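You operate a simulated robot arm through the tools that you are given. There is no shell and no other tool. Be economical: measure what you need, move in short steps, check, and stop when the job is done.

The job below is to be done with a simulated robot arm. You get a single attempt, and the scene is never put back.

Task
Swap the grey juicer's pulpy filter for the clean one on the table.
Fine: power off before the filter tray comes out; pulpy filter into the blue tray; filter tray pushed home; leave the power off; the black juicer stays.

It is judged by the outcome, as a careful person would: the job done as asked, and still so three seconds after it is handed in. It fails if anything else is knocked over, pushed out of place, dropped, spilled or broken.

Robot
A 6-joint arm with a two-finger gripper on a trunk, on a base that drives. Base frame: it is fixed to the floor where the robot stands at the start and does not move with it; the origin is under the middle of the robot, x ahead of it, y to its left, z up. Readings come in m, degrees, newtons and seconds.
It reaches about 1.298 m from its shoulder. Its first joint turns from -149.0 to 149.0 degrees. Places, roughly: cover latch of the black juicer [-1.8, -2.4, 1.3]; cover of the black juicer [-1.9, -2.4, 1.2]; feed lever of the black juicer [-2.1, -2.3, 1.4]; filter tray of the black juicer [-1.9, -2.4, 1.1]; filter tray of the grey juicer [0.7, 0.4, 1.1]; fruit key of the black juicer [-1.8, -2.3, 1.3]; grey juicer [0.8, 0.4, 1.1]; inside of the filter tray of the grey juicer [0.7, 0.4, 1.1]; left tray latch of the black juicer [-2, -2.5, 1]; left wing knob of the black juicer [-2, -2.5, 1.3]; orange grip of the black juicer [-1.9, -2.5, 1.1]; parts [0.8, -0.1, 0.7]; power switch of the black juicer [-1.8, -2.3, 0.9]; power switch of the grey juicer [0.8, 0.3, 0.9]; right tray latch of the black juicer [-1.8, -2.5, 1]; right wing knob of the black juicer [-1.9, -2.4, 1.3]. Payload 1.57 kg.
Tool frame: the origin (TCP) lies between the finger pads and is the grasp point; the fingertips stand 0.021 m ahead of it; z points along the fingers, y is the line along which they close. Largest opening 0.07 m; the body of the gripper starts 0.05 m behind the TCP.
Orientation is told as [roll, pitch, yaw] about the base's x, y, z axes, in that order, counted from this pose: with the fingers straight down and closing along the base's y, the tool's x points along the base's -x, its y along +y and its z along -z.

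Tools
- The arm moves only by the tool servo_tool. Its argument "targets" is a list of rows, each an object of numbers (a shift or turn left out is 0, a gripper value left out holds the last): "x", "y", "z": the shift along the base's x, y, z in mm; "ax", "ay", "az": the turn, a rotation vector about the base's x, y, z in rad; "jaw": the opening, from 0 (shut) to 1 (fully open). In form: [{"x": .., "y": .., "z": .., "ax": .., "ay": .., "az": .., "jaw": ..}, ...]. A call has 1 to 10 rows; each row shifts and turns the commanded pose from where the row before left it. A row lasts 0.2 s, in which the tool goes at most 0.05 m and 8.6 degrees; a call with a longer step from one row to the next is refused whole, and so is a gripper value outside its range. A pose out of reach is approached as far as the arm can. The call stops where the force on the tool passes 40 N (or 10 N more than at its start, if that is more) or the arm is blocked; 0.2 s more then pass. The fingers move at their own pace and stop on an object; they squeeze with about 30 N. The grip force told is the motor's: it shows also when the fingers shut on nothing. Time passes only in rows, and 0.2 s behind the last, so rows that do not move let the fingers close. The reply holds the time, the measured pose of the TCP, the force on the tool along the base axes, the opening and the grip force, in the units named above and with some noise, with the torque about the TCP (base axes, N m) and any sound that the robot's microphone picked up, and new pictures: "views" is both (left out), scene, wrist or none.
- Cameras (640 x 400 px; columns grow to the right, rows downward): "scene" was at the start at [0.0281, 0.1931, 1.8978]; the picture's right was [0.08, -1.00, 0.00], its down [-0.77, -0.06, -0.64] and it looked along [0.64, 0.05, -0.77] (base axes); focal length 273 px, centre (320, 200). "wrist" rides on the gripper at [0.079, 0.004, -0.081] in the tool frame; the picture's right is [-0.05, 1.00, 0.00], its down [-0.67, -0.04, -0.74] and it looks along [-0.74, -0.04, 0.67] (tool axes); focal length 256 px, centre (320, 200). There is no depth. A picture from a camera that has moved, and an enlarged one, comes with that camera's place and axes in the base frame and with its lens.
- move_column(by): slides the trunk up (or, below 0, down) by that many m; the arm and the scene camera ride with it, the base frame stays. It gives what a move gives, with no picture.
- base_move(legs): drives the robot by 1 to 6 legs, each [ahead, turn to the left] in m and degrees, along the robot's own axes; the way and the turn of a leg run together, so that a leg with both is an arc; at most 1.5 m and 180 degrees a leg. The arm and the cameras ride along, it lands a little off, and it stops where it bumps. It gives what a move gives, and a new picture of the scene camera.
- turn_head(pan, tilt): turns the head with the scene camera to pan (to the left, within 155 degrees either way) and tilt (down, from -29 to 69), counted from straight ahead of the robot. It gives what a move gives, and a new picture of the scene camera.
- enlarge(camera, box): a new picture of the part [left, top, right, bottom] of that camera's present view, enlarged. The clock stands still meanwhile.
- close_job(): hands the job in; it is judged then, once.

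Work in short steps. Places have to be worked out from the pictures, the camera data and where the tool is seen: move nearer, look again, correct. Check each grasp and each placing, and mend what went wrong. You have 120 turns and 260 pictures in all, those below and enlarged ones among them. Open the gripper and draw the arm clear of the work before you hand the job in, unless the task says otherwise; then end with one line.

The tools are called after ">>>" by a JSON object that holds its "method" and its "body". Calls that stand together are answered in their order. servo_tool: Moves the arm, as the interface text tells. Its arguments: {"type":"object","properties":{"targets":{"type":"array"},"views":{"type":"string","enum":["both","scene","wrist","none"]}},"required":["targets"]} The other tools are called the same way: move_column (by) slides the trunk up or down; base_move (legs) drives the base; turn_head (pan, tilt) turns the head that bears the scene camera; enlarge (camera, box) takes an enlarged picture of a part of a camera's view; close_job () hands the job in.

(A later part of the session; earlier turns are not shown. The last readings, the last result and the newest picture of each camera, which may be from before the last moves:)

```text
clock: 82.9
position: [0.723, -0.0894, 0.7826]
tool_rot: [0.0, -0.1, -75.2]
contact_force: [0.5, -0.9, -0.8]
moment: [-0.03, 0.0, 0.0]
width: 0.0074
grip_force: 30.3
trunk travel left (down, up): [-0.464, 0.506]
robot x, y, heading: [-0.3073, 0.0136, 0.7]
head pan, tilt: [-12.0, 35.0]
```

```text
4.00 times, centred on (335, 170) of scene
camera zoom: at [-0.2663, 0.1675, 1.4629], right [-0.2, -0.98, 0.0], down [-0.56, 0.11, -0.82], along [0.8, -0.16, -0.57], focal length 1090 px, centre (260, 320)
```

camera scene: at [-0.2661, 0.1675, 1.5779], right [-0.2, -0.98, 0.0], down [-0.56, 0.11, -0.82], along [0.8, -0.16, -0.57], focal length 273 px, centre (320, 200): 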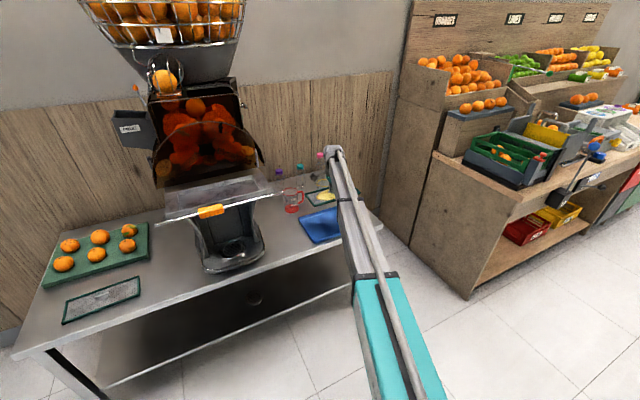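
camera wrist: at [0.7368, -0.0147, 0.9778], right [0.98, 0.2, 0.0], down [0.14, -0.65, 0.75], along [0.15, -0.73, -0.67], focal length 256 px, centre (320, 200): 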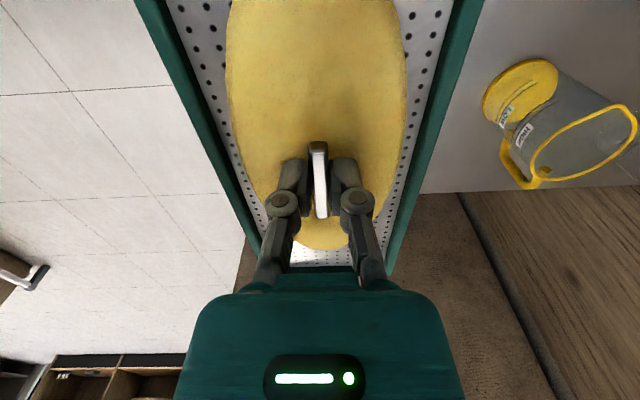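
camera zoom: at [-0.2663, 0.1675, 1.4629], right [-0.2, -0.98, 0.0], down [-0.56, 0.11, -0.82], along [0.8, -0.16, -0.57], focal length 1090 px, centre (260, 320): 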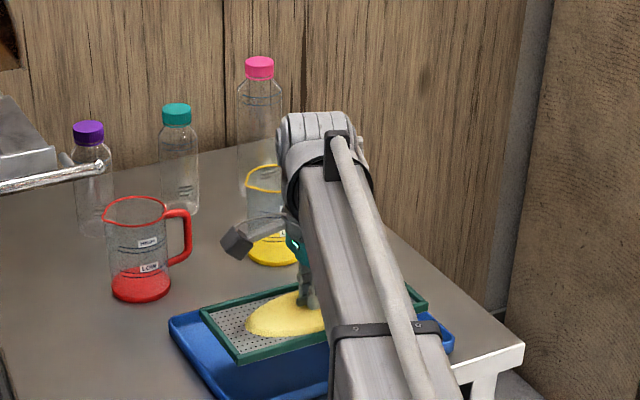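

Nicely framed inside the tray on both sides. I keep lowering in small steps, watching the force.

>>> {"method": "move_column", "body": {"by": -0.02}}

>>> {"method": "move_column", "body": {"by": -0.008}}

>>> {"method": "enlarge", "body": {"camera": "scene", "box": [290, 160, 390, 230]}}

```text
clock: 83.6
position: [0.7219, -0.09, 0.7629]
tool_rot: [0.0, 0.0, -75.2]
contact_force: [0.5, -0.2, -1.0]
moment: [-0.02, 0.0, -0.01]
width: 0.0074
grip_force: 30.1
trunk travel left (down, up): [-0.444, 0.526]
robot x, y, heading: [-0.3072, 0.0139, 0.6]
head pan, tilt: [-12.0, 35.0]
```

```text
clock: 84.1
position: [0.7228, -0.0904, 0.7552]
tool_rot: [0.0, 0.0, -75.1]
contact_force: [0.4, 0.0, -0.6]
moment: [-0.04, -0.03, -0.03]
width: 0.0075
grip_force: 30.2
trunk travel left (down, up): [-0.436, 0.534]
robot x, y, heading: [-0.307, 0.0124, 0.9]
head pan, tilt: [-12.0, 35.0]
```

```text
5.71 times, centred on (340, 195) of scene
camera zoom: at [-0.2662, 0.1675, 1.4349], right [-0.2, -0.98, 0.0], down [-0.56, 0.11, -0.82], along [0.8, -0.16, -0.57], focal length 1558 px, centre (206, 229)
```

zoom: 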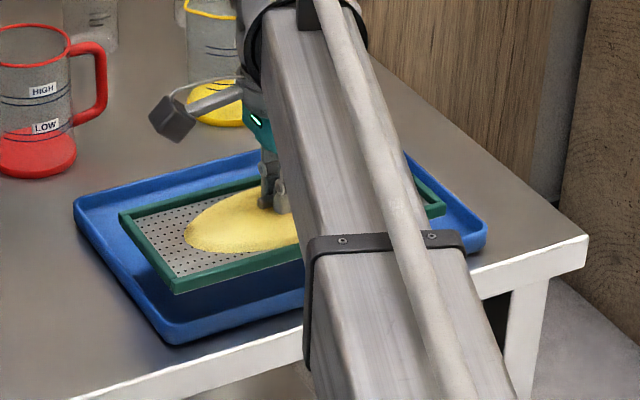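

Still no contact; a few more small steps.

>>> {"method": "move_column", "body": {"by": -0.007}}

>>> {"method": "move_column", "body": {"by": -0.005}}

```text
clock: 84.7
position: [0.7219, -0.0904, 0.7469]
tool_rot: [0.0, 0.0, -75.2]
contact_force: [-0.9, -0.4, -1.5]
moment: [-0.02, 0.0, 0.0]
width: 0.0073
grip_force: 29.7
trunk travel left (down, up): [-0.429, 0.541]
robot x, y, heading: [-0.3064, 0.0132, 0.7]
head pan, tilt: [-12.0, 35.0]
```

```text
clock: 85.2
position: [0.7227, -0.0913, 0.7421]
tool_rot: [0.0, -0.1, -75.2]
contact_force: [-0.1, 0.0, -0.2]
moment: [0.02, 0.01, 0.02]
width: 0.0073
grip_force: 30.1
trunk travel left (down, up): [-0.424, 0.546]
robot x, y, heading: [-0.3078, 0.017, 0.8]
head pan, tilt: [-12.0, 35.0]
```

>>> {"method": "move_column", "body": {"by": -0.004}}

>>> {"method": "enlarge", "body": {"camera": "scene", "box": [290, 150, 390, 220]}}

```text
clock: 85.8
position: [0.7233, -0.0904, 0.7384]
tool_rot: [-0.1, 0.0, -75.1]
contact_force: [0.6, 0.6, -1.0]
moment: [-0.02, 0.0, 0.02]
width: 0.0073
grip_force: 29.8
trunk travel left (down, up): [-0.42, 0.55]
robot x, y, heading: [-0.3081, 0.0152, 0.7]
head pan, tilt: [-12.0, 35.0]
```

```text
5.71 times, centred on (340, 185) of scene
camera zoom: at [-0.2662, 0.1675, 1.4189], right [-0.2, -0.98, 0.0], down [-0.56, 0.11, -0.82], along [0.8, -0.16, -0.57], focal length 1558 px, centre (206, 286)
```

zoom: 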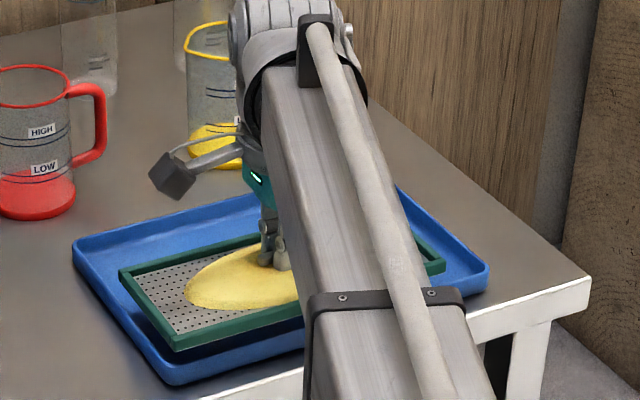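

Still hovering slightly; more small steps.

>>> {"method": "move_column", "body": {"by": -0.005}}

>>> {"method": "move_column", "body": {"by": -0.004}}

>>> {"method": "move_column", "body": {"by": -0.004}}

```text
clock: 86.3
position: [0.7238, -0.0899, 0.7336]
tool_rot: [0.0, 0.0, -75.2]
contact_force: [-1.5, 0.4, -0.3]
moment: [0.0, 0.03, -0.01]
width: 0.0072
grip_force: 29.8
trunk travel left (down, up): [-0.415, 0.555]
robot x, y, heading: [-0.3056, 0.0177, 0.6]
head pan, tilt: [-12.0, 35.0]
```

```text
clock: 86.8
position: [0.7235, -0.0904, 0.7291]
tool_rot: [0.0, 0.0, -75.2]
contact_force: [-0.2, 0.2, 0.2]
moment: [0.01, -0.01, -0.02]
width: 0.0073
grip_force: 30.4
trunk travel left (down, up): [-0.411, 0.559]
robot x, y, heading: [-0.3079, 0.013, 0.6]
head pan, tilt: [-12.0, 35.0]
```

```text
clock: 87.4
position: [0.7229, -0.0904, 0.7261]
tool_rot: [0.0, -0.1, -75.2]
contact_force: [0.3, -0.4, -0.8]
moment: [-0.01, 0.01, 0.01]
width: 0.0075
grip_force: 29.6
trunk travel left (down, up): [-0.407, 0.563]
robot x, y, heading: [-0.305, 0.0157, 0.8]
head pan, tilt: [-12.0, 35.0]
```

>>> {"method": "move_column", "body": {"by": -0.004}}

>>> {"method": "move_column", "body": {"by": -0.003}}

>>> {"method": "enlarge", "body": {"camera": "scene", "box": [290, 150, 390, 220]}}

```text
clock: 87.9
position: [0.7233, -0.0894, 0.7206]
tool_rot: [0.0, 0.1, -75.1]
contact_force: [0.2, 0.5, -0.5]
moment: [0.02, -0.01, 0.02]
width: 0.0071
grip_force: 30.1
trunk travel left (down, up): [-0.403, 0.567]
robot x, y, heading: [-0.3069, 0.0167, 0.5]
head pan, tilt: [-12.0, 35.0]
```

```text
clock: 88.4
position: [0.724, -0.0901, 0.7179]
tool_rot: [0.1, 0.0, -75.2]
contact_force: [0.5, -0.1, -1.1]
moment: [-0.01, 0.0, -0.01]
width: 0.0074
grip_force: 29.7
trunk travel left (down, up): [-0.4, 0.57]
robot x, y, heading: [-0.3077, 0.0142, 0.6]
head pan, tilt: [-12.0, 35.0]
```

```text
5.71 times, centred on (340, 185) of scene
camera zoom: at [-0.2662, 0.1675, 1.3989], right [-0.2, -0.98, 0.0], down [-0.56, 0.11, -0.82], along [0.8, -0.16, -0.57], focal length 1558 px, centre (206, 286)
```

zoom: 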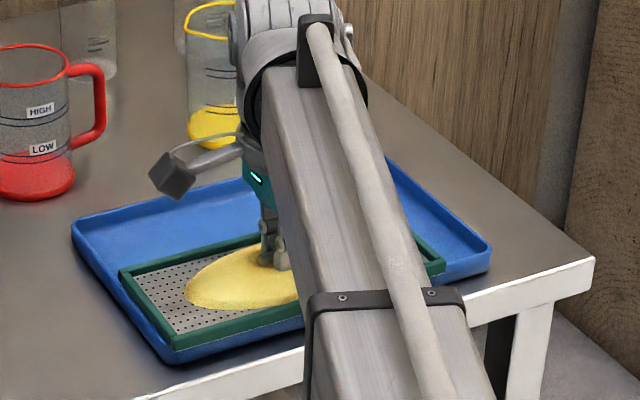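

The filter is near the tray's front rim, so I shift it 22 mm farther along the tray's depth before lowering more.

>>> {"method": "servo_tool", "body": {"targets": [{"x": 11, "y": 2}, {"x": 11, "y": 2}], "views": "none"}}

>>> {"method": "move_column", "body": {"by": -0.005}}

>>> {"method": "move_column", "body": {"by": -0.004}}

>>> {"method": "enlarge", "body": {"camera": "scene", "box": [290, 140, 390, 210]}}

```text
clock: 89.0
position: [0.7463, -0.0853, 0.7182]
tool_rot: [0.0, 0.0, -75.2]
contact_force: [0.6, 0.0, -0.8]
moment: [0.02, -0.03, 0.02]
width: 0.0074
grip_force: 29.8
trunk travel left (down, up): [-0.4, 0.57]
robot x, y, heading: [-0.3074, 0.0135, 0.6]
head pan, tilt: [-12.0, 35.0]
```

```text
clock: 89.5
position: [0.7458, -0.0855, 0.7143]
tool_rot: [-0.1, 0.0, -75.3]
contact_force: [-0.7, -0.6, 2.9]
moment: [0.53, 0.13, -0.04]
width: 0.0073
grip_force: 29.7
trunk travel left (down, up): [-0.395, 0.575]
robot x, y, heading: [-0.3089, 0.0148, 0.6]
head pan, tilt: [-12.0, 35.0]
```

```text
clock: 90.1
position: [0.7453, -0.0857, 0.7105]
tool_rot: [0.0, 0.0, -75.2]
contact_force: [-1.2, 0.4, 3.2]
moment: [0.57, 0.16, -0.02]
width: 0.0072
grip_force: 29.5
trunk travel left (down, up): [-0.391, 0.579]
robot x, y, heading: [-0.3052, 0.0176, 0.8]
head pan, tilt: [-12.0, 35.0]
```

```text
5.71 times, centred on (340, 175) of scene
camera zoom: at [-0.2668, 0.1675, 1.3899], right [-0.2, -0.98, 0.0], down [-0.56, 0.11, -0.82], along [0.8, -0.16, -0.57], focal length 1558 px, centre (206, 343)
```

zoom: 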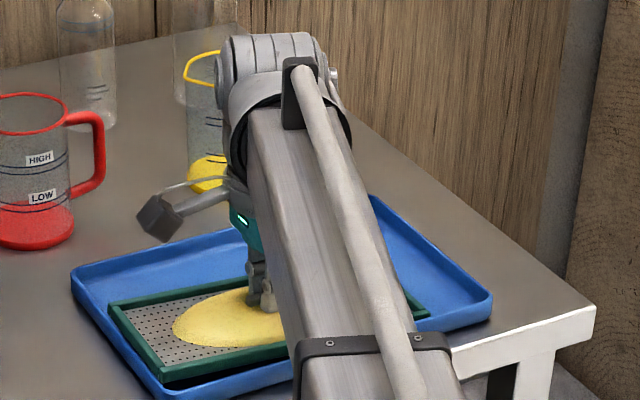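

Slight one-sided contact (left-front corner likely on the rim). I lift 10 mm, shift right and farther, and relook.

>>> {"method": "move_column", "body": {"by": 0.012}}

>>> {"method": "servo_tool", "body": {"targets": [{"x": 9, "y": -5}, {"x": 9, "y": -6}]}}

>>> {"method": "enlarge", "body": {"camera": "scene", "box": [290, 140, 390, 210]}}

```text
clock: 90.7
position: [0.7467, -0.0844, 0.7212]
tool_rot: [-0.1, 0.1, -75.2]
contact_force: [-0.1, 0.8, -1.4]
moment: [-0.02, 0.03, 0.01]
width: 0.0073
grip_force: 30.3
trunk travel left (down, up): [-0.403, 0.567]
robot x, y, heading: [-0.3042, 0.0125, 0.8]
head pan, tilt: [-12.0, 35.0]
```

```text
clock: 91.3
position: [0.7647, -0.097, 0.7198]
tool_rot: [0.0, -0.1, -75.3]
contact_force: [0.0, 0.1, -1.5]
moment: [-0.02, -0.03, 0.0]
width: 0.0072
grip_force: 29.5
trunk travel left (down, up): [-0.403, 0.567]
robot x, y, heading: [-0.3085, 0.0158, 0.7]
head pan, tilt: [-12.0, 35.0]
camera scene: at [-0.2662, 0.1675, 1.4019], right [-0.2, -0.98, 0.0], down [-0.56, 0.11, -0.82], along [0.8, -0.16, -0.57], focal length 273 px, centre (320, 200)
camera wrist: at [0.7484, -0.0186, 0.8019], right [0.98, 0.2, 0.0], down [0.13, -0.65, 0.75], along [0.15, -0.73, -0.67], focal length 256 px, centre (320, 200)
```

scene: 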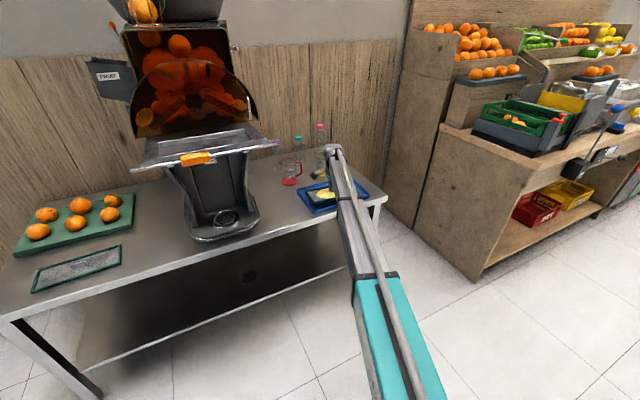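
wrist: 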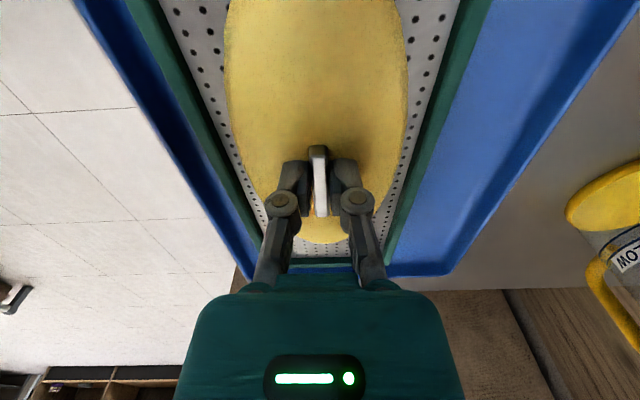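

```text
5.71 times, centred on (340, 175) of scene
camera zoom: at [-0.2662, 0.1675, 1.4019], right [-0.2, -0.98, 0.0], down [-0.56, 0.11, -0.82], along [0.8, -0.16, -0.57], focal length 1558 px, centre (206, 343)
```

zoom: 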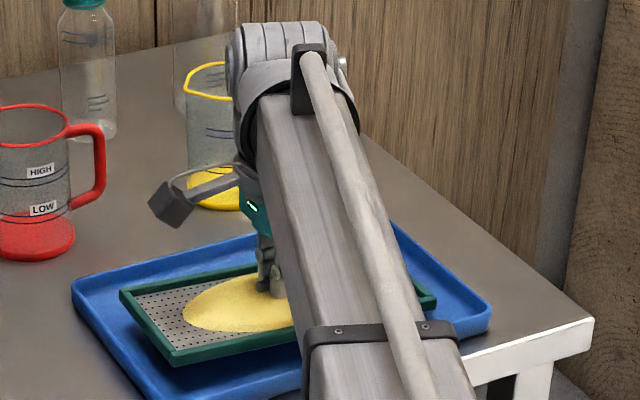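

The wrist view shows the filter still nearer the front rim by ~25 mm. I shift it 22 mm deeper, then lower again.

>>> {"method": "servo_tool", "body": {"targets": [{"x": 11, "y": 3}, {"x": 10, "y": 2}], "views": "none"}}

>>> {"method": "move_column", "body": {"by": -0.008}}

>>> {"method": "move_column", "body": {"by": -0.004}}

>>> {"method": "servo_tool", "body": {"targets": [{}], "views": "wrist"}}

>>> {"method": "enlarge", "body": {"camera": "scene", "box": [290, 140, 390, 210]}}

```text
clock: 91.9
position: [0.7851, -0.0913, 0.7214]
tool_rot: [-0.1, 0.0, -75.2]
contact_force: [0.6, -0.1, -0.2]
moment: [0.02, 0.01, -0.03]
width: 0.007
grip_force: 30.2
trunk travel left (down, up): [-0.403, 0.567]
robot x, y, heading: [-0.3058, 0.0162, 0.7]
head pan, tilt: [-12.0, 35.0]
```

```text
clock: 92.5
position: [0.7861, -0.0917, 0.7135]
tool_rot: [0.0, -0.1, -75.2]
contact_force: [0.0, 0.7, -0.4]
moment: [-0.03, -0.01, -0.01]
width: 0.0073
grip_force: 29.3
trunk travel left (down, up): [-0.395, 0.575]
robot x, y, heading: [-0.3038, 0.0174, 0.4]
head pan, tilt: [-12.0, 35.0]
```

```text
clock: 93.0
position: [0.7852, -0.0911, 0.7096]
tool_rot: [0.0, 0.1, -75.2]
contact_force: [0.2, 0.2, -0.8]
moment: [0.01, 0.03, -0.01]
width: 0.0074
grip_force: 30.3
trunk travel left (down, up): [-0.391, 0.579]
robot x, y, heading: [-0.3082, 0.0143, 0.7]
head pan, tilt: [-12.0, 35.0]
```

```text
clock: 93.4
position: [0.7852, -0.0914, 0.7088]
tool_rot: [0.0, 0.0, -75.2]
contact_force: [0.1, 0.5, -0.8]
moment: [0.01, -0.02, 0.0]
width: 0.0073
grip_force: 30.5
trunk travel left (down, up): [-0.391, 0.579]
robot x, y, heading: [-0.3053, 0.0157, 0.8]
head pan, tilt: [-12.0, 35.0]
camera wrist: at [0.7688, -0.0128, 0.7898], right [0.98, 0.2, 0.0], down [0.14, -0.65, 0.75], along [0.15, -0.73, -0.67], focal length 256 px, centre (320, 200)
```

wrist: 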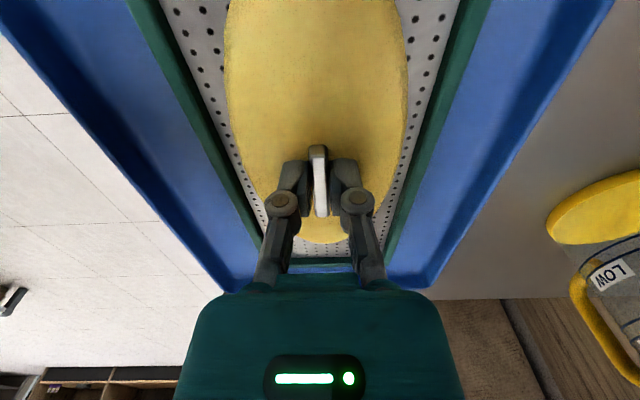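

```text
5.71 times, centred on (340, 175) of scene
camera zoom: at [-0.2662, 0.1675, 1.3899], right [-0.2, -0.98, 0.0], down [-0.56, 0.11, -0.82], along [0.8, -0.16, -0.57], focal length 1558 px, centre (206, 343)
```

zoom: 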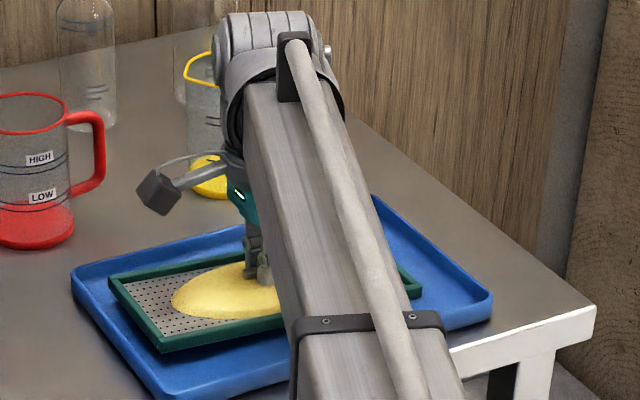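

Depth is now centred; I shift 10 mm right for symmetry and lower until contact.

>>> {"method": "servo_tool", "body": {"targets": [{"x": 2, "y": -10}], "views": "none"}}

>>> {"method": "move_column", "body": {"by": -0.004}}

>>> {"method": "move_column", "body": {"by": -0.003}}

>>> {"method": "move_column", "body": {"by": -0.003}}

```text
clock: 93.8
position: [0.7871, -0.1007, 0.7094]
tool_rot: [0.0, -0.1, -75.3]
contact_force: [-0.5, -0.1, -0.5]
moment: [-0.03, 0.02, 0.01]
width: 0.0073
grip_force: 30.5
trunk travel left (down, up): [-0.391, 0.579]
robot x, y, heading: [-0.3044, 0.0147, 0.8]
head pan, tilt: [-12.0, 35.0]
```

```text
clock: 94.3
position: [0.7857, -0.1006, 0.7063]
tool_rot: [-0.1, 0.0, -75.2]
contact_force: [0.1, -0.1, 3.6]
moment: [-0.58, -0.14, 0.04]
width: 0.0073
grip_force: 29.8
trunk travel left (down, up): [-0.387, 0.583]
robot x, y, heading: [-0.3086, 0.016, 0.6]
head pan, tilt: [-12.0, 35.0]
```

```text
clock: 94.8
position: [0.7867, -0.1003, 0.7026]
tool_rot: [0.0, 0.1, -75.2]
contact_force: [-0.2, 0.0, 4.9]
moment: [-0.58, -0.16, 0.04]
width: 0.0073
grip_force: 30.2
trunk travel left (down, up): [-0.384, 0.586]
robot x, y, heading: [-0.3088, 0.0164, 0.9]
head pan, tilt: [-12.0, 35.0]
```

```text
clock: 95.3
position: [0.7869, -0.1016, 0.6994]
tool_rot: [0.0, -0.1, -75.2]
contact_force: [-1.4, 0.9, 3.7]
moment: [-0.56, -0.12, -0.03]
width: 0.0074
grip_force: 29.9
trunk travel left (down, up): [-0.381, 0.589]
robot x, y, heading: [-0.3076, 0.012, 0.3]
head pan, tilt: [-12.0, 35.0]
```

Now the right end touched its rim; the lengthwise fit is tight. I lift 14 mm, move back 12 mm left, and check the tilt.

>>> {"method": "move_column", "body": {"by": 0.014}}

>>> {"method": "servo_tool", "body": {"targets": [{"y": 11}]}}

>>> {"method": "enlarge", "body": {"camera": "scene", "box": [290, 140, 390, 210]}}

```text
clock: 96.0
position: [0.786, -0.1006, 0.7137]
tool_rot: [-0.1, 0.1, -75.3]
contact_force: [0.3, -0.1, -0.3]
moment: [0.01, 0.0, 0.01]
width: 0.0072
grip_force: 30.0
trunk travel left (down, up): [-0.395, 0.575]
robot x, y, heading: [-0.3085, 0.0175, 0.6]
head pan, tilt: [-12.0, 35.0]
```

```text
clock: 96.4
position: [0.7865, -0.0896, 0.7132]
tool_rot: [0.0, -0.1, -75.2]
contact_force: [-0.6, -0.2, -0.3]
moment: [0.01, 0.03, -0.02]
width: 0.007
grip_force: 29.7
trunk travel left (down, up): [-0.395, 0.575]
robot x, y, heading: [-0.3103, 0.0122, 0.7]
head pan, tilt: [-12.0, 35.0]
camera scene: at [-0.2662, 0.1673, 1.3939], right [-0.2, -0.98, 0.0], down [-0.56, 0.11, -0.82], along [0.8, -0.16, -0.57], focal length 273 px, centre (320, 200)
camera wrist: at [0.7695, -0.0113, 0.7938], right [0.98, 0.2, 0.0], down [0.14, -0.65, 0.74], along [0.15, -0.73, -0.67], focal length 256 px, centre (320, 200)
```

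scene: 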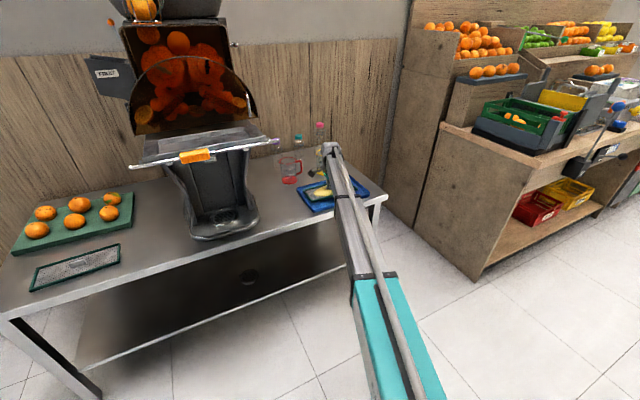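
wrist: 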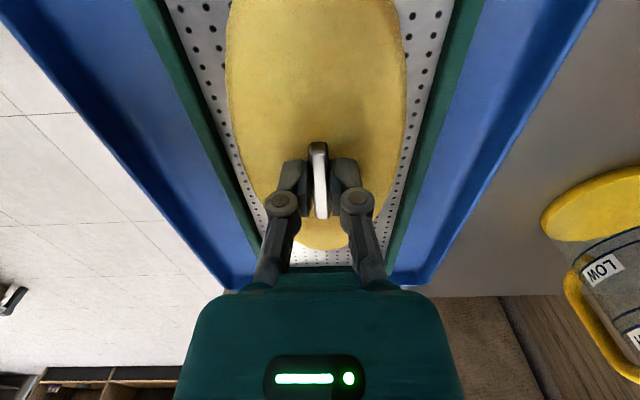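

```text
5.71 times, centred on (340, 175) of scene
camera zoom: at [-0.2662, 0.1673, 1.3939], right [-0.2, -0.98, 0.0], down [-0.56, 0.11, -0.82], along [0.8, -0.16, -0.57], focal length 1558 px, centre (206, 343)
```

zoom: 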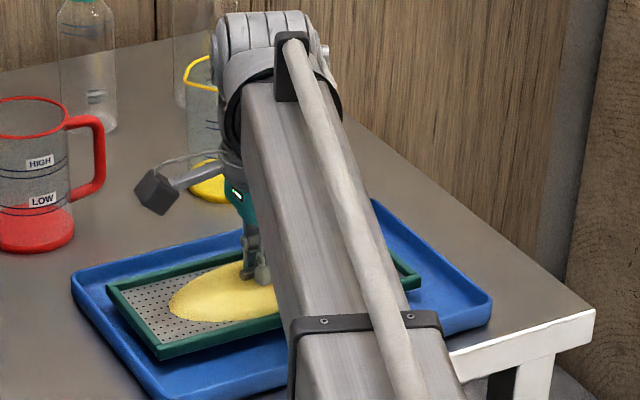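

The right-end touch was likely the tray floor, with the filter slightly tilted by the earlier rim touch; image margins say more room on the right. I go back to y≈−0.102 and lower to the floor.

>>> {"method": "servo_tool", "body": {"targets": [{"y": -12, "x": 2}], "views": "none"}}

>>> {"method": "move_column", "body": {"by": -0.012}}

>>> {"method": "move_column", "body": {"by": -0.003}}

>>> {"method": "servo_tool", "body": {"targets": [{}], "views": "wrist"}}

>>> {"method": "enlarge", "body": {"camera": "scene", "box": [290, 140, 390, 210]}}

```text
clock: 96.8
position: [0.788, -0.1026, 0.7137]
tool_rot: [-0.1, 0.1, -75.2]
contact_force: [0.0, -0.1, -1.0]
moment: [-0.03, -0.01, -0.02]
width: 0.0074
grip_force: 29.7
trunk travel left (down, up): [-0.395, 0.575]
robot x, y, heading: [-0.31, 0.0121, 0.8]
head pan, tilt: [-12.0, 35.0]
```

```text
clock: 97.4
position: [0.7873, -0.1012, 0.7009]
tool_rot: [0.0, 0.1, -75.3]
contact_force: [-0.5, 1.1, -1.0]
moment: [-0.02, 0.0, 0.0]
width: 0.0073
grip_force: 29.9
trunk travel left (down, up): [-0.383, 0.587]
robot x, y, heading: [-0.3039, 0.0151, 1.0]
head pan, tilt: [-12.0, 35.0]
```

```text
clock: 97.9
position: [0.7873, -0.1027, 0.698]
tool_rot: [0.1, -0.2, -75.2]
contact_force: [3.2, -1.1, 9.4]
moment: [-0.58, -0.2, 0.01]
width: 0.0074
grip_force: 30.4
trunk travel left (down, up): [-0.38, 0.59]
robot x, y, heading: [-0.3051, 0.0171, 0.4]
head pan, tilt: [-12.0, 35.0]
```

```text
clock: 98.3
position: [0.7881, -0.1017, 0.6995]
tool_rot: [0.1, -0.1, -75.3]
contact_force: [4.7, -0.9, 11.2]
moment: [-0.34, -0.14, 0.05]
width: 0.0074
grip_force: 29.8
trunk travel left (down, up): [-0.38, 0.59]
robot x, y, heading: [-0.3073, 0.0128, 0.7]
head pan, tilt: [-12.0, 35.0]
camera wrist: at [0.7707, -0.0241, 0.78], right [0.98, 0.2, 0.0], down [0.13, -0.65, 0.75], along [0.15, -0.73, -0.67], focal length 256 px, centre (320, 200)
```

wrist: 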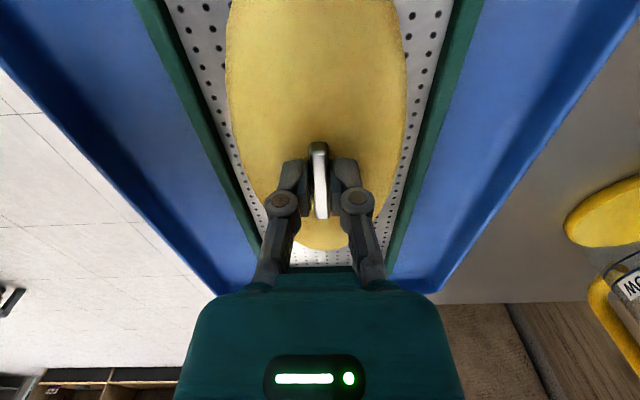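

```text
5.71 times, centred on (340, 175) of scene
camera zoom: at [-0.2675, 0.1676, 1.379], right [-0.2, -0.98, 0.0], down [-0.56, 0.11, -0.82], along [0.8, -0.16, -0.57], focal length 1558 px, centre (206, 343)
```

zoom: 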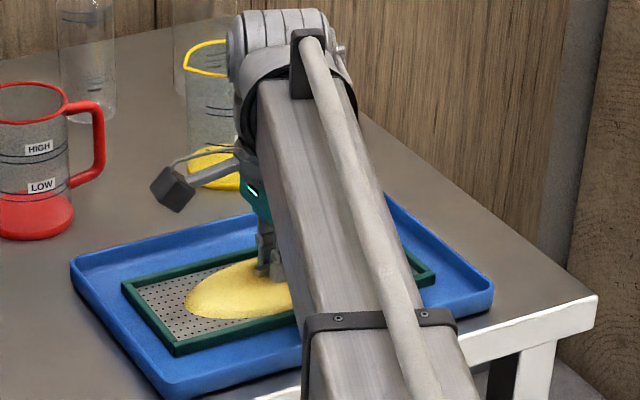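

Solid contact with the filter lying inside the tray. I release and lift off.

>>> {"method": "servo_tool", "body": {"targets": [{"jaw": 0.5}, {"jaw": 0.5}, {"jaw": 0.5}], "views": "none"}}

>>> {"method": "move_column", "body": {"by": 0.03}}

>>> {"method": "move_column", "body": {"by": 0.25}}

>>> {"method": "servo_tool", "body": {"targets": [{"x": -40, "jaw": 0.65}, {"x": -40}]}}

```text
clock: 99.1
position: [0.7886, -0.1018, 0.699]
tool_rot: [0.0, 0.0, -75.2]
contact_force: [-0.3, -0.1, 0.2]
moment: [0.0, 0.0, 0.03]
width: 0.0348
grip_force: 0.1
trunk travel left (down, up): [-0.38, 0.59]
robot x, y, heading: [-0.3029, 0.0142, 0.7]
head pan, tilt: [-12.0, 35.0]
```

```text
clock: 99.8
position: [0.7874, -0.1025, 0.7287]
tool_rot: [0.0, 0.1, -75.1]
contact_force: [0.1, 0.1, 0.0]
moment: [-0.03, -0.04, 0.02]
width: 0.0351
grip_force: 0.0
trunk travel left (down, up): [-0.41, 0.56]
robot x, y, heading: [-0.3065, 0.0152, 0.8]
head pan, tilt: [-12.0, 35.0]
```

```text
clock: 102.4
position: [0.7874, -0.1021, 0.9789]
tool_rot: [-0.1, 0.0, -75.2]
contact_force: [0.4, 0.1, 0.3]
moment: [0.01, 0.01, 0.02]
width: 0.0351
grip_force: 0.0
trunk travel left (down, up): [-0.66, 0.31]
robot x, y, heading: [-0.3062, 0.0138, 0.7]
head pan, tilt: [-12.0, 35.0]
```

```text
clock: 103.0
position: [0.7059, -0.1028, 0.979]
tool_rot: [0.0, 0.0, -75.2]
contact_force: [0.6, 0.0, 0.9]
moment: [-0.01, -0.03, 0.02]
width: 0.0455
grip_force: 0.0
trunk travel left (down, up): [-0.66, 0.31]
robot x, y, heading: [-0.3085, 0.0153, 0.8]
head pan, tilt: [-12.0, 35.0]
camera scene: at [-0.2668, 0.1676, 1.6589], right [-0.2, -0.98, 0.0], down [-0.56, 0.11, -0.82], along [0.8, -0.16, -0.57], focal length 273 px, centre (320, 200)
camera wrist: at [0.6892, -0.0244, 1.0594], right [0.98, 0.2, 0.0], down [0.13, -0.65, 0.75], along [0.15, -0.73, -0.67], focal length 256 px, centre (320, 200)
```

scene: 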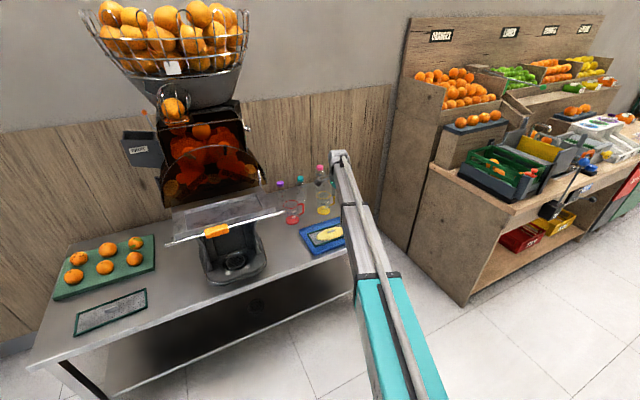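
wrist: 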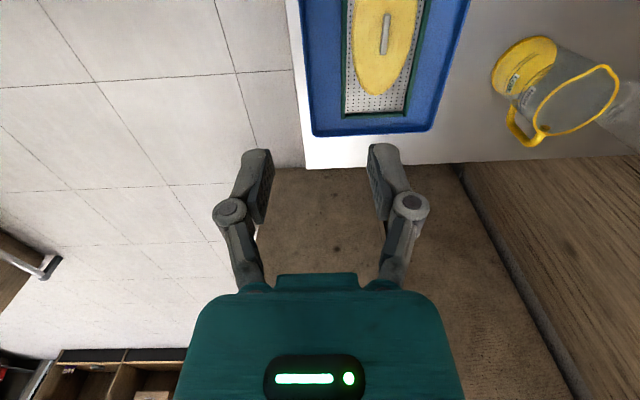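

The pulpy filter lies flat inside the blue tray. Next the clean filter, near (0.51, 0.85): I raise, retract, and drive ahead a little for reach.

>>> {"method": "move_column", "body": {"by": 0.26}}

>>> {"method": "servo_tool", "body": {"targets": [{"x": -45}, {"x": -45}, {"x": -45}, {"x": -45}, {"x": -45}, {"x": -45}, {"x": -45}, {"x": -40}], "views": "none"}}

>>> {"method": "base_move", "body": {"legs": [[0.1, 0]]}}

```text
clock: 105.7
position: [0.7065, -0.103, 1.239]
tool_rot: [0.0, 0.0, -75.2]
contact_force: [-0.1, 0.1, 1.1]
moment: [0.0, 0.0, -0.01]
width: 0.0453
grip_force: 0.0
trunk travel left (down, up): [-0.92, 0.05]
robot x, y, heading: [-0.3052, 0.015, 0.6]
head pan, tilt: [-12.0, 35.0]
```

```text
clock: 107.5
position: [0.3487, -0.1046, 1.2395]
tool_rot: [0.0, 0.0, -75.3]
contact_force: [0.5, -0.9, -0.5]
moment: [0.01, 0.0, 0.02]
width: 0.0456
grip_force: 0.0
trunk travel left (down, up): [-0.92, 0.05]
robot x, y, heading: [-0.3023, 0.0135, 0.6]
head pan, tilt: [-12.0, 35.0]
```

```text
clock: 108.8
position: [0.4507, -0.1078, 1.2375]
tool_rot: [0.0, -0.1, -75.5]
contact_force: [1.5, -1.4, 0.2]
moment: [0.0, 0.01, -0.02]
width: 0.0454
grip_force: 0.1
trunk travel left (down, up): [-0.92, 0.05]
robot x, y, heading: [-0.2044, 0.0197, 0.6]
head pan, tilt: [-12.0, 35.0]
camera scene: at [-0.1624, 0.1686, 1.9189], right [-0.2, -0.98, 0.0], down [-0.56, 0.11, -0.82], along [0.8, -0.16, -0.57], focal length 273 px, centre (320, 200)
```

scene: 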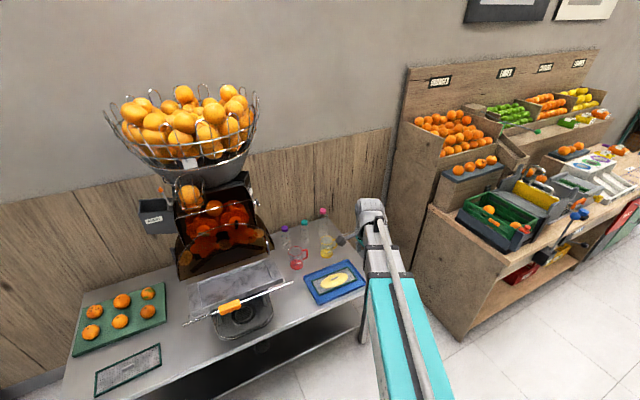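

Filter placement confirmed from here too. I swing the arm left in front of the juicer at height, toward the clean filter.

>>> {"method": "servo_tool", "body": {"targets": [{"y": 48}, {"y": 48}, {"y": 48}, {"y": 48}, {"y": 48}, {"y": 48}, {"y": 48}, {"y": 48}, {"y": 48}, {"y": 48}], "views": "none"}}

>>> {"method": "servo_tool", "body": {"targets": [{"y": 48}, {"y": 48}, {"y": 48}, {"y": 48}, {"y": 48}, {"y": 48}, {"y": 48}, {"y": 48}, {"y": 48}, {"x": 40, "y": 20}], "views": "wrist"}}

>>> {"method": "turn_head", "body": {"pan": 30, "tilt": 45}}

```text
clock: 111.0
position: [0.4514, 0.374, 1.2382]
tool_rot: [0.0, -0.1, -75.6]
contact_force: [-0.2, -0.2, -0.8]
moment: [0.02, 0.01, 0.02]
width: 0.0453
grip_force: 0.1
out of reach, approached as far as the arm can: row 8
trunk travel left (down, up): [-0.92, 0.05]
robot x, y, heading: [-0.2054, 0.0157, 0.6]
head pan, tilt: [-12.0, 35.0]
```

```text
clock: 113.2
position: [0.4878, 0.8264, 1.2381]
tool_rot: [0.0, 0.1, -75.5]
contact_force: [-0.4, 0.6, -0.7]
moment: [-0.02, 0.0, 0.01]
width: 0.0451
grip_force: 0.1
out of reach, approached as far as the arm can: row 7, 10
trunk travel left (down, up): [-0.92, 0.05]
robot x, y, heading: [-0.2057, 0.0139, 0.5]
head pan, tilt: [-12.0, 35.0]
camera wrist: at [0.4714, 0.9045, 1.3182], right [0.98, 0.2, 0.0], down [0.13, -0.65, 0.75], along [0.15, -0.73, -0.67], focal length 256 px, centre (320, 200)
```

wrist: 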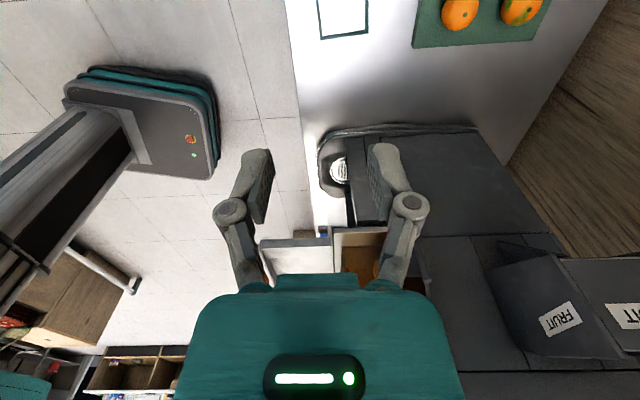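

```text
clock: 114.2
position: [0.4851, 0.8249, 1.2378]
tool_rot: [-0.1, 0.0, -75.5]
contact_force: [0.3, 0.2, 0.1]
moment: [-0.04, -0.01, 0.01]
width: 0.0454
grip_force: 0.2
trunk travel left (down, up): [-0.92, 0.05]
robot x, y, heading: [-0.2036, 0.0142, 0.6]
head pan, tilt: [30.0, 45.0]
camera scene: at [-0.1802, 0.2276, 1.9041], right [0.51, -0.86, 0.0], down [-0.61, -0.36, -0.71], along [0.61, 0.36, -0.71], focal length 273 px, centre (320, 200)
```

scene: 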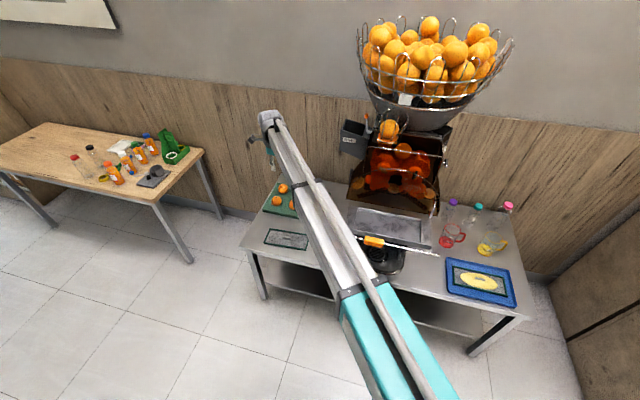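

The clean filter is near (0.515, 0.85). I shift +90 mm in y so its handle comes into the wrist view.

>>> {"method": "servo_tool", "body": {"targets": [{"y": 45}, {"y": 45}], "views": "wrist"}}

```text
clock: 114.8
position: [0.4905, 0.914, 1.238]
tool_rot: [0.0, 0.0, -75.5]
contact_force: [-0.1, 0.1, -0.2]
moment: [-0.02, 0.03, 0.03]
width: 0.0456
grip_force: 0.1
trunk travel left (down, up): [-0.92, 0.05]
robot x, y, heading: [-0.2051, 0.0127, 0.7]
head pan, tilt: [30.0, 45.0]
camera wrist: at [0.4747, 0.9919, 1.3185], right [0.98, 0.2, 0.0], down [0.13, -0.65, 0.75], along [0.15, -0.73, -0.67], focal length 256 px, centre (320, 200)
```

wrist: 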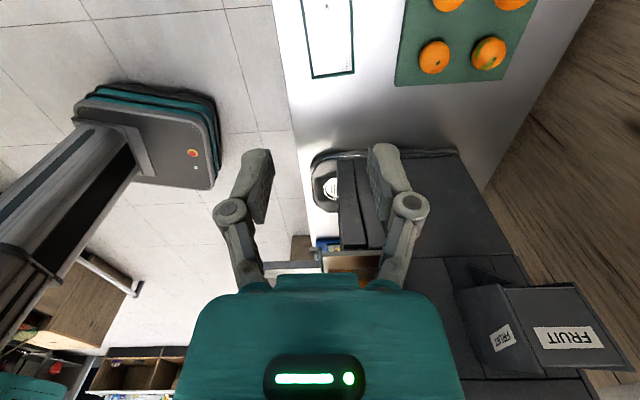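

I go over the estimated centre (0.52, 0.872) and lower to get a closer look.

>>> {"method": "servo_tool", "body": {"targets": [{"x": 28, "y": -42}], "views": "none"}}

>>> {"method": "move_column", "body": {"by": -0.38}}

>>> {"method": "servo_tool", "body": {"targets": [{}]}}

```text
refused: row 1 steps farther than a row can; nothing moved
```

```text
clock: 118.5
position: [0.4904, 0.9114, 0.8589]
tool_rot: [0.0, -0.1, -75.6]
contact_force: [0.5, 0.2, -0.1]
moment: [0.02, -0.01, 0.05]
width: 0.0455
grip_force: 0.0
trunk travel left (down, up): [-0.54, 0.43]
robot x, y, heading: [-0.2075, 0.0162, 0.5]
head pan, tilt: [30.0, 45.0]
```

```text
clock: 118.9
position: [0.4891, 0.9126, 0.8592]
tool_rot: [0.1, 0.0, -75.5]
contact_force: [0.1, -0.9, -0.5]
moment: [0.02, -0.01, 0.03]
width: 0.0455
grip_force: 0.0
trunk travel left (down, up): [-0.54, 0.43]
robot x, y, heading: [-0.2038, 0.0157, 0.5]
head pan, tilt: [30.0, 45.0]
camera scene: at [-0.1804, 0.2276, 1.5241], right [0.51, -0.86, 0.0], down [-0.61, -0.36, -0.71], along [0.61, 0.36, -0.71], focal length 273 px, centre (320, 200)
camera wrist: at [0.4741, 0.9909, 0.939], right [0.98, 0.2, 0.0], down [0.13, -0.65, 0.75], along [0.15, -0.73, -0.67], focal length 256 px, centre (320, 200)
```

scene: 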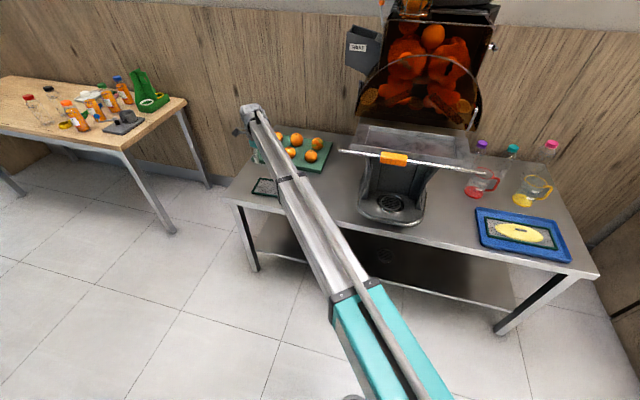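
wrist: 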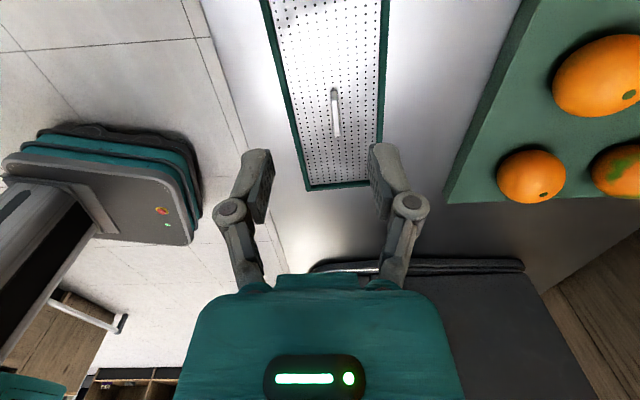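

The handle is at (0.517, 0.860), skewed ~18°. I move over it with +0.06 rad yaw and lower to just above.

>>> {"method": "servo_tool", "body": {"targets": [{"x": 14, "y": -26, "az": 0.06}, {"x": 14, "y": -27}], "views": "none"}}

>>> {"method": "move_column", "body": {"by": -0.09}}

>>> {"method": "servo_tool", "body": {"targets": [{}]}}

```text
clock: 119.5
position: [0.5185, 0.8586, 0.8589]
tool_rot: [0.0, 0.0, -72.0]
contact_force: [0.0, -0.2, 0.2]
moment: [-0.04, -0.05, -0.01]
width: 0.0455
grip_force: 0.0
trunk travel left (down, up): [-0.54, 0.43]
robot x, y, heading: [-0.2061, 0.0157, 0.9]
head pan, tilt: [30.0, 45.0]
```

```text
clock: 120.8
position: [0.5195, 0.8595, 0.7677]
tool_rot: [-0.1, 0.0, -72.2]
contact_force: [0.2, 0.7, 1.0]
moment: [0.04, 0.02, -0.03]
width: 0.0456
grip_force: 0.1
trunk travel left (down, up): [-0.45, 0.52]
robot x, y, heading: [-0.1988, 0.0145, 0.8]
head pan, tilt: [30.0, 45.0]
```

```text
clock: 121.2
position: [0.5184, 0.8595, 0.7681]
tool_rot: [-0.1, 0.0, -72.2]
contact_force: [-0.4, 0.1, 0.7]
moment: [0.03, -0.03, 0.0]
width: 0.0452
grip_force: 0.0
trunk travel left (down, up): [-0.45, 0.52]
robot x, y, heading: [-0.2008, 0.013, 0.4]
head pan, tilt: [30.0, 45.0]
camera scene: at [-0.1804, 0.2275, 1.4341], right [0.51, -0.86, 0.0], down [-0.61, -0.36, -0.71], along [0.61, 0.36, -0.71], focal length 273 px, centre (320, 200)
camera wrist: at [0.4979, 0.9366, 0.849], right [0.97, 0.26, 0.0], down [0.17, -0.64, 0.75], along [0.19, -0.72, -0.67], focal length 256 px, centre (320, 200)
```

scene: 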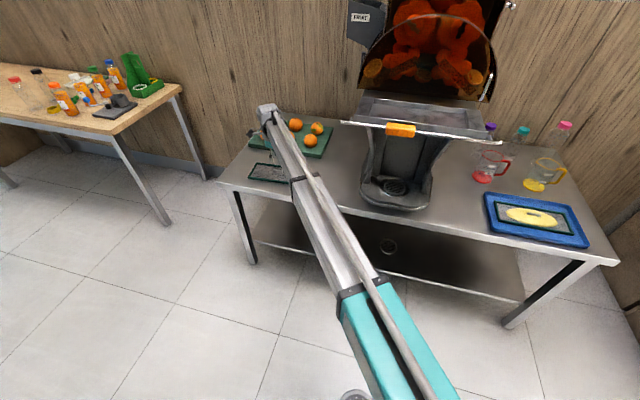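
wrist: 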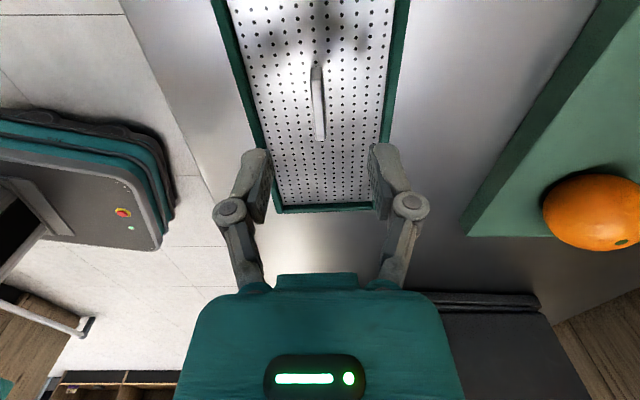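

Handle is well centred between the fingers. I lower 65 mm and look.

>>> {"method": "move_column", "body": {"by": -0.065}}

>>> {"method": "servo_tool", "body": {"targets": [{}], "views": "wrist"}}

```text
clock: 122.2
position: [0.5183, 0.8596, 0.7045]
tool_rot: [0.0, 0.0, -72.1]
contact_force: [0.4, -0.3, 0.4]
moment: [-0.03, 0.0, -0.01]
width: 0.0456
grip_force: 0.0
trunk travel left (down, up): [-0.385, 0.585]
robot x, y, heading: [-0.201, 0.0131, 0.6]
head pan, tilt: [30.0, 45.0]
```

```text
clock: 122.6
position: [0.5182, 0.8589, 0.7031]
tool_rot: [-0.1, 0.0, -72.0]
contact_force: [-0.2, 1.2, -0.4]
moment: [0.0, 0.02, -0.02]
width: 0.0455
grip_force: 0.1
trunk travel left (down, up): [-0.385, 0.585]
robot x, y, heading: [-0.2056, 0.0115, 0.5]
head pan, tilt: [30.0, 45.0]
camera wrist: at [0.4979, 0.9367, 0.784], right [0.97, 0.26, 0.0], down [0.17, -0.64, 0.75], along [0.19, -0.72, -0.67], focal length 256 px, centre (320, 200)
```

wrist: 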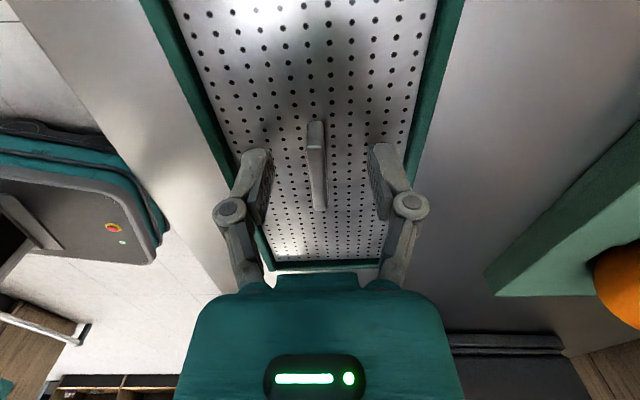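

Nearly at grasp height; I lower 5 mm more and close.

>>> {"method": "move_column", "body": {"by": -0.005}}

>>> {"method": "servo_tool", "body": {"targets": [{"jaw": 0}, {"jaw": 0}, {"jaw": 0}, {"jaw": 0}, {"jaw": 0}], "views": "wrist"}}

```text
clock: 123.2
position: [0.5185, 0.8593, 0.6989]
tool_rot: [-0.1, 0.0, -72.1]
contact_force: [-0.4, 0.2, -0.1]
moment: [-0.04, -0.01, -0.01]
width: 0.0455
grip_force: 0.1
trunk travel left (down, up): [-0.38, 0.59]
robot x, y, heading: [-0.2042, 0.0147, 0.6]
head pan, tilt: [30.0, 45.0]
```

```text
clock: 124.3
position: [0.5189, 0.8596, 0.6989]
tool_rot: [0.1, 0.0, -72.1]
contact_force: [-0.6, 0.4, 0.5]
moment: [0.0, -0.01, 0.1]
width: 0.007
grip_force: 29.9
trunk travel left (down, up): [-0.38, 0.59]
robot x, y, heading: [-0.2019, 0.0142, 0.9]
head pan, tilt: [30.0, 45.0]
camera wrist: at [0.4978, 0.9366, 0.7791], right [0.97, 0.26, 0.0], down [0.17, -0.64, 0.75], along [0.19, -0.72, -0.67], focal length 256 px, centre (320, 200)
```

wrist: 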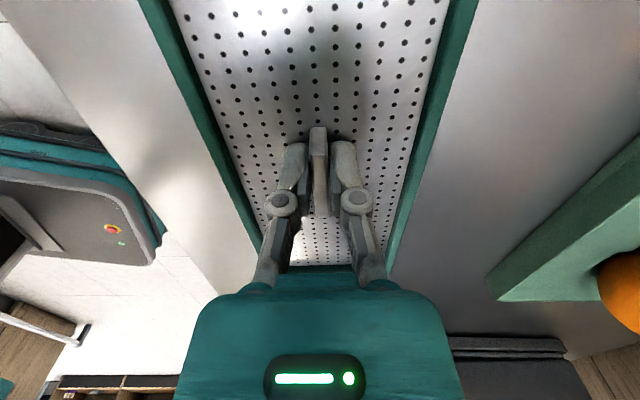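

Clean filter gripped in the same relative pose. I lift it to carrying height.

>>> {"method": "move_column", "body": {"by": 0.1}}

>>> {"method": "move_column", "body": {"by": 0.385}}

>>> {"method": "servo_tool", "body": {"targets": [{"az": -0.058, "x": -25}, {"x": -20, "y": -30}, {"y": -45}, {"y": -45}, {"y": -45}, {"y": -45}, {"y": -45}, {"y": -45}, {"y": -45}, {"y": -45}]}}

```text
clock: 125.7
position: [0.5185, 0.8581, 0.798]
tool_rot: [0.0, 0.0, -72.0]
contact_force: [-0.2, 0.1, -1.2]
moment: [0.02, 0.01, -0.04]
width: 0.0071
grip_force: 29.5
trunk travel left (down, up): [-0.48, 0.49]
robot x, y, heading: [-0.2041, 0.0184, 0.7]
head pan, tilt: [30.0, 45.0]
```

```text
clock: 129.4
position: [0.519, 0.8602, 1.1837]
tool_rot: [0.0, 0.0, -72.1]
contact_force: [-0.1, 0.0, -0.6]
moment: [0.02, 0.02, 0.01]
width: 0.0072
grip_force: 29.8
trunk travel left (down, up): [-0.865, 0.105]
robot x, y, heading: [-0.2051, 0.0164, 0.7]
head pan, tilt: [30.0, 45.0]
```

```text
clock: 131.6
position: [0.4759, 0.4692, 1.1831]
tool_rot: [0.0, -0.1, -75.3]
contact_force: [0.0, -0.1, -0.6]
moment: [0.0, 0.02, 0.03]
width: 0.0072
grip_force: 30.4
out of reach, approached as far as the arm can: row 9
trunk travel left (down, up): [-0.865, 0.105]
robot x, y, heading: [-0.2065, 0.0145, 0.8]
head pan, tilt: [30.0, 45.0]
camera scene: at [-0.1804, 0.2268, 1.8492], right [0.51, -0.86, 0.0], down [-0.61, -0.36, -0.71], along [0.61, 0.36, -0.71], focal length 273 px, centre (320, 200)
camera wrist: at [0.4601, 0.5473, 1.2643], right [0.98, 0.2, 0.0], down [0.13, -0.65, 0.74], along [0.15, -0.73, -0.67], focal length 256 px, centre (320, 200)
```

scene: 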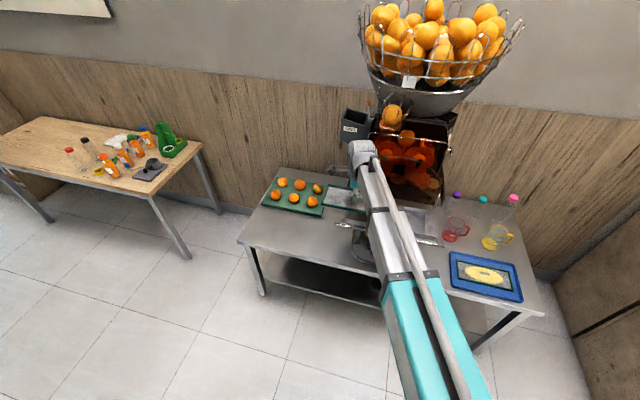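
wrist: 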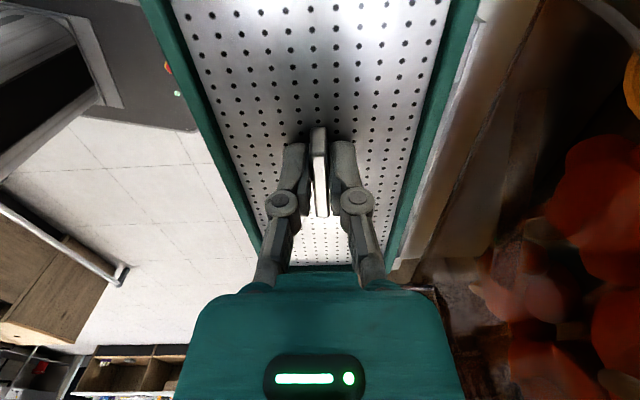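

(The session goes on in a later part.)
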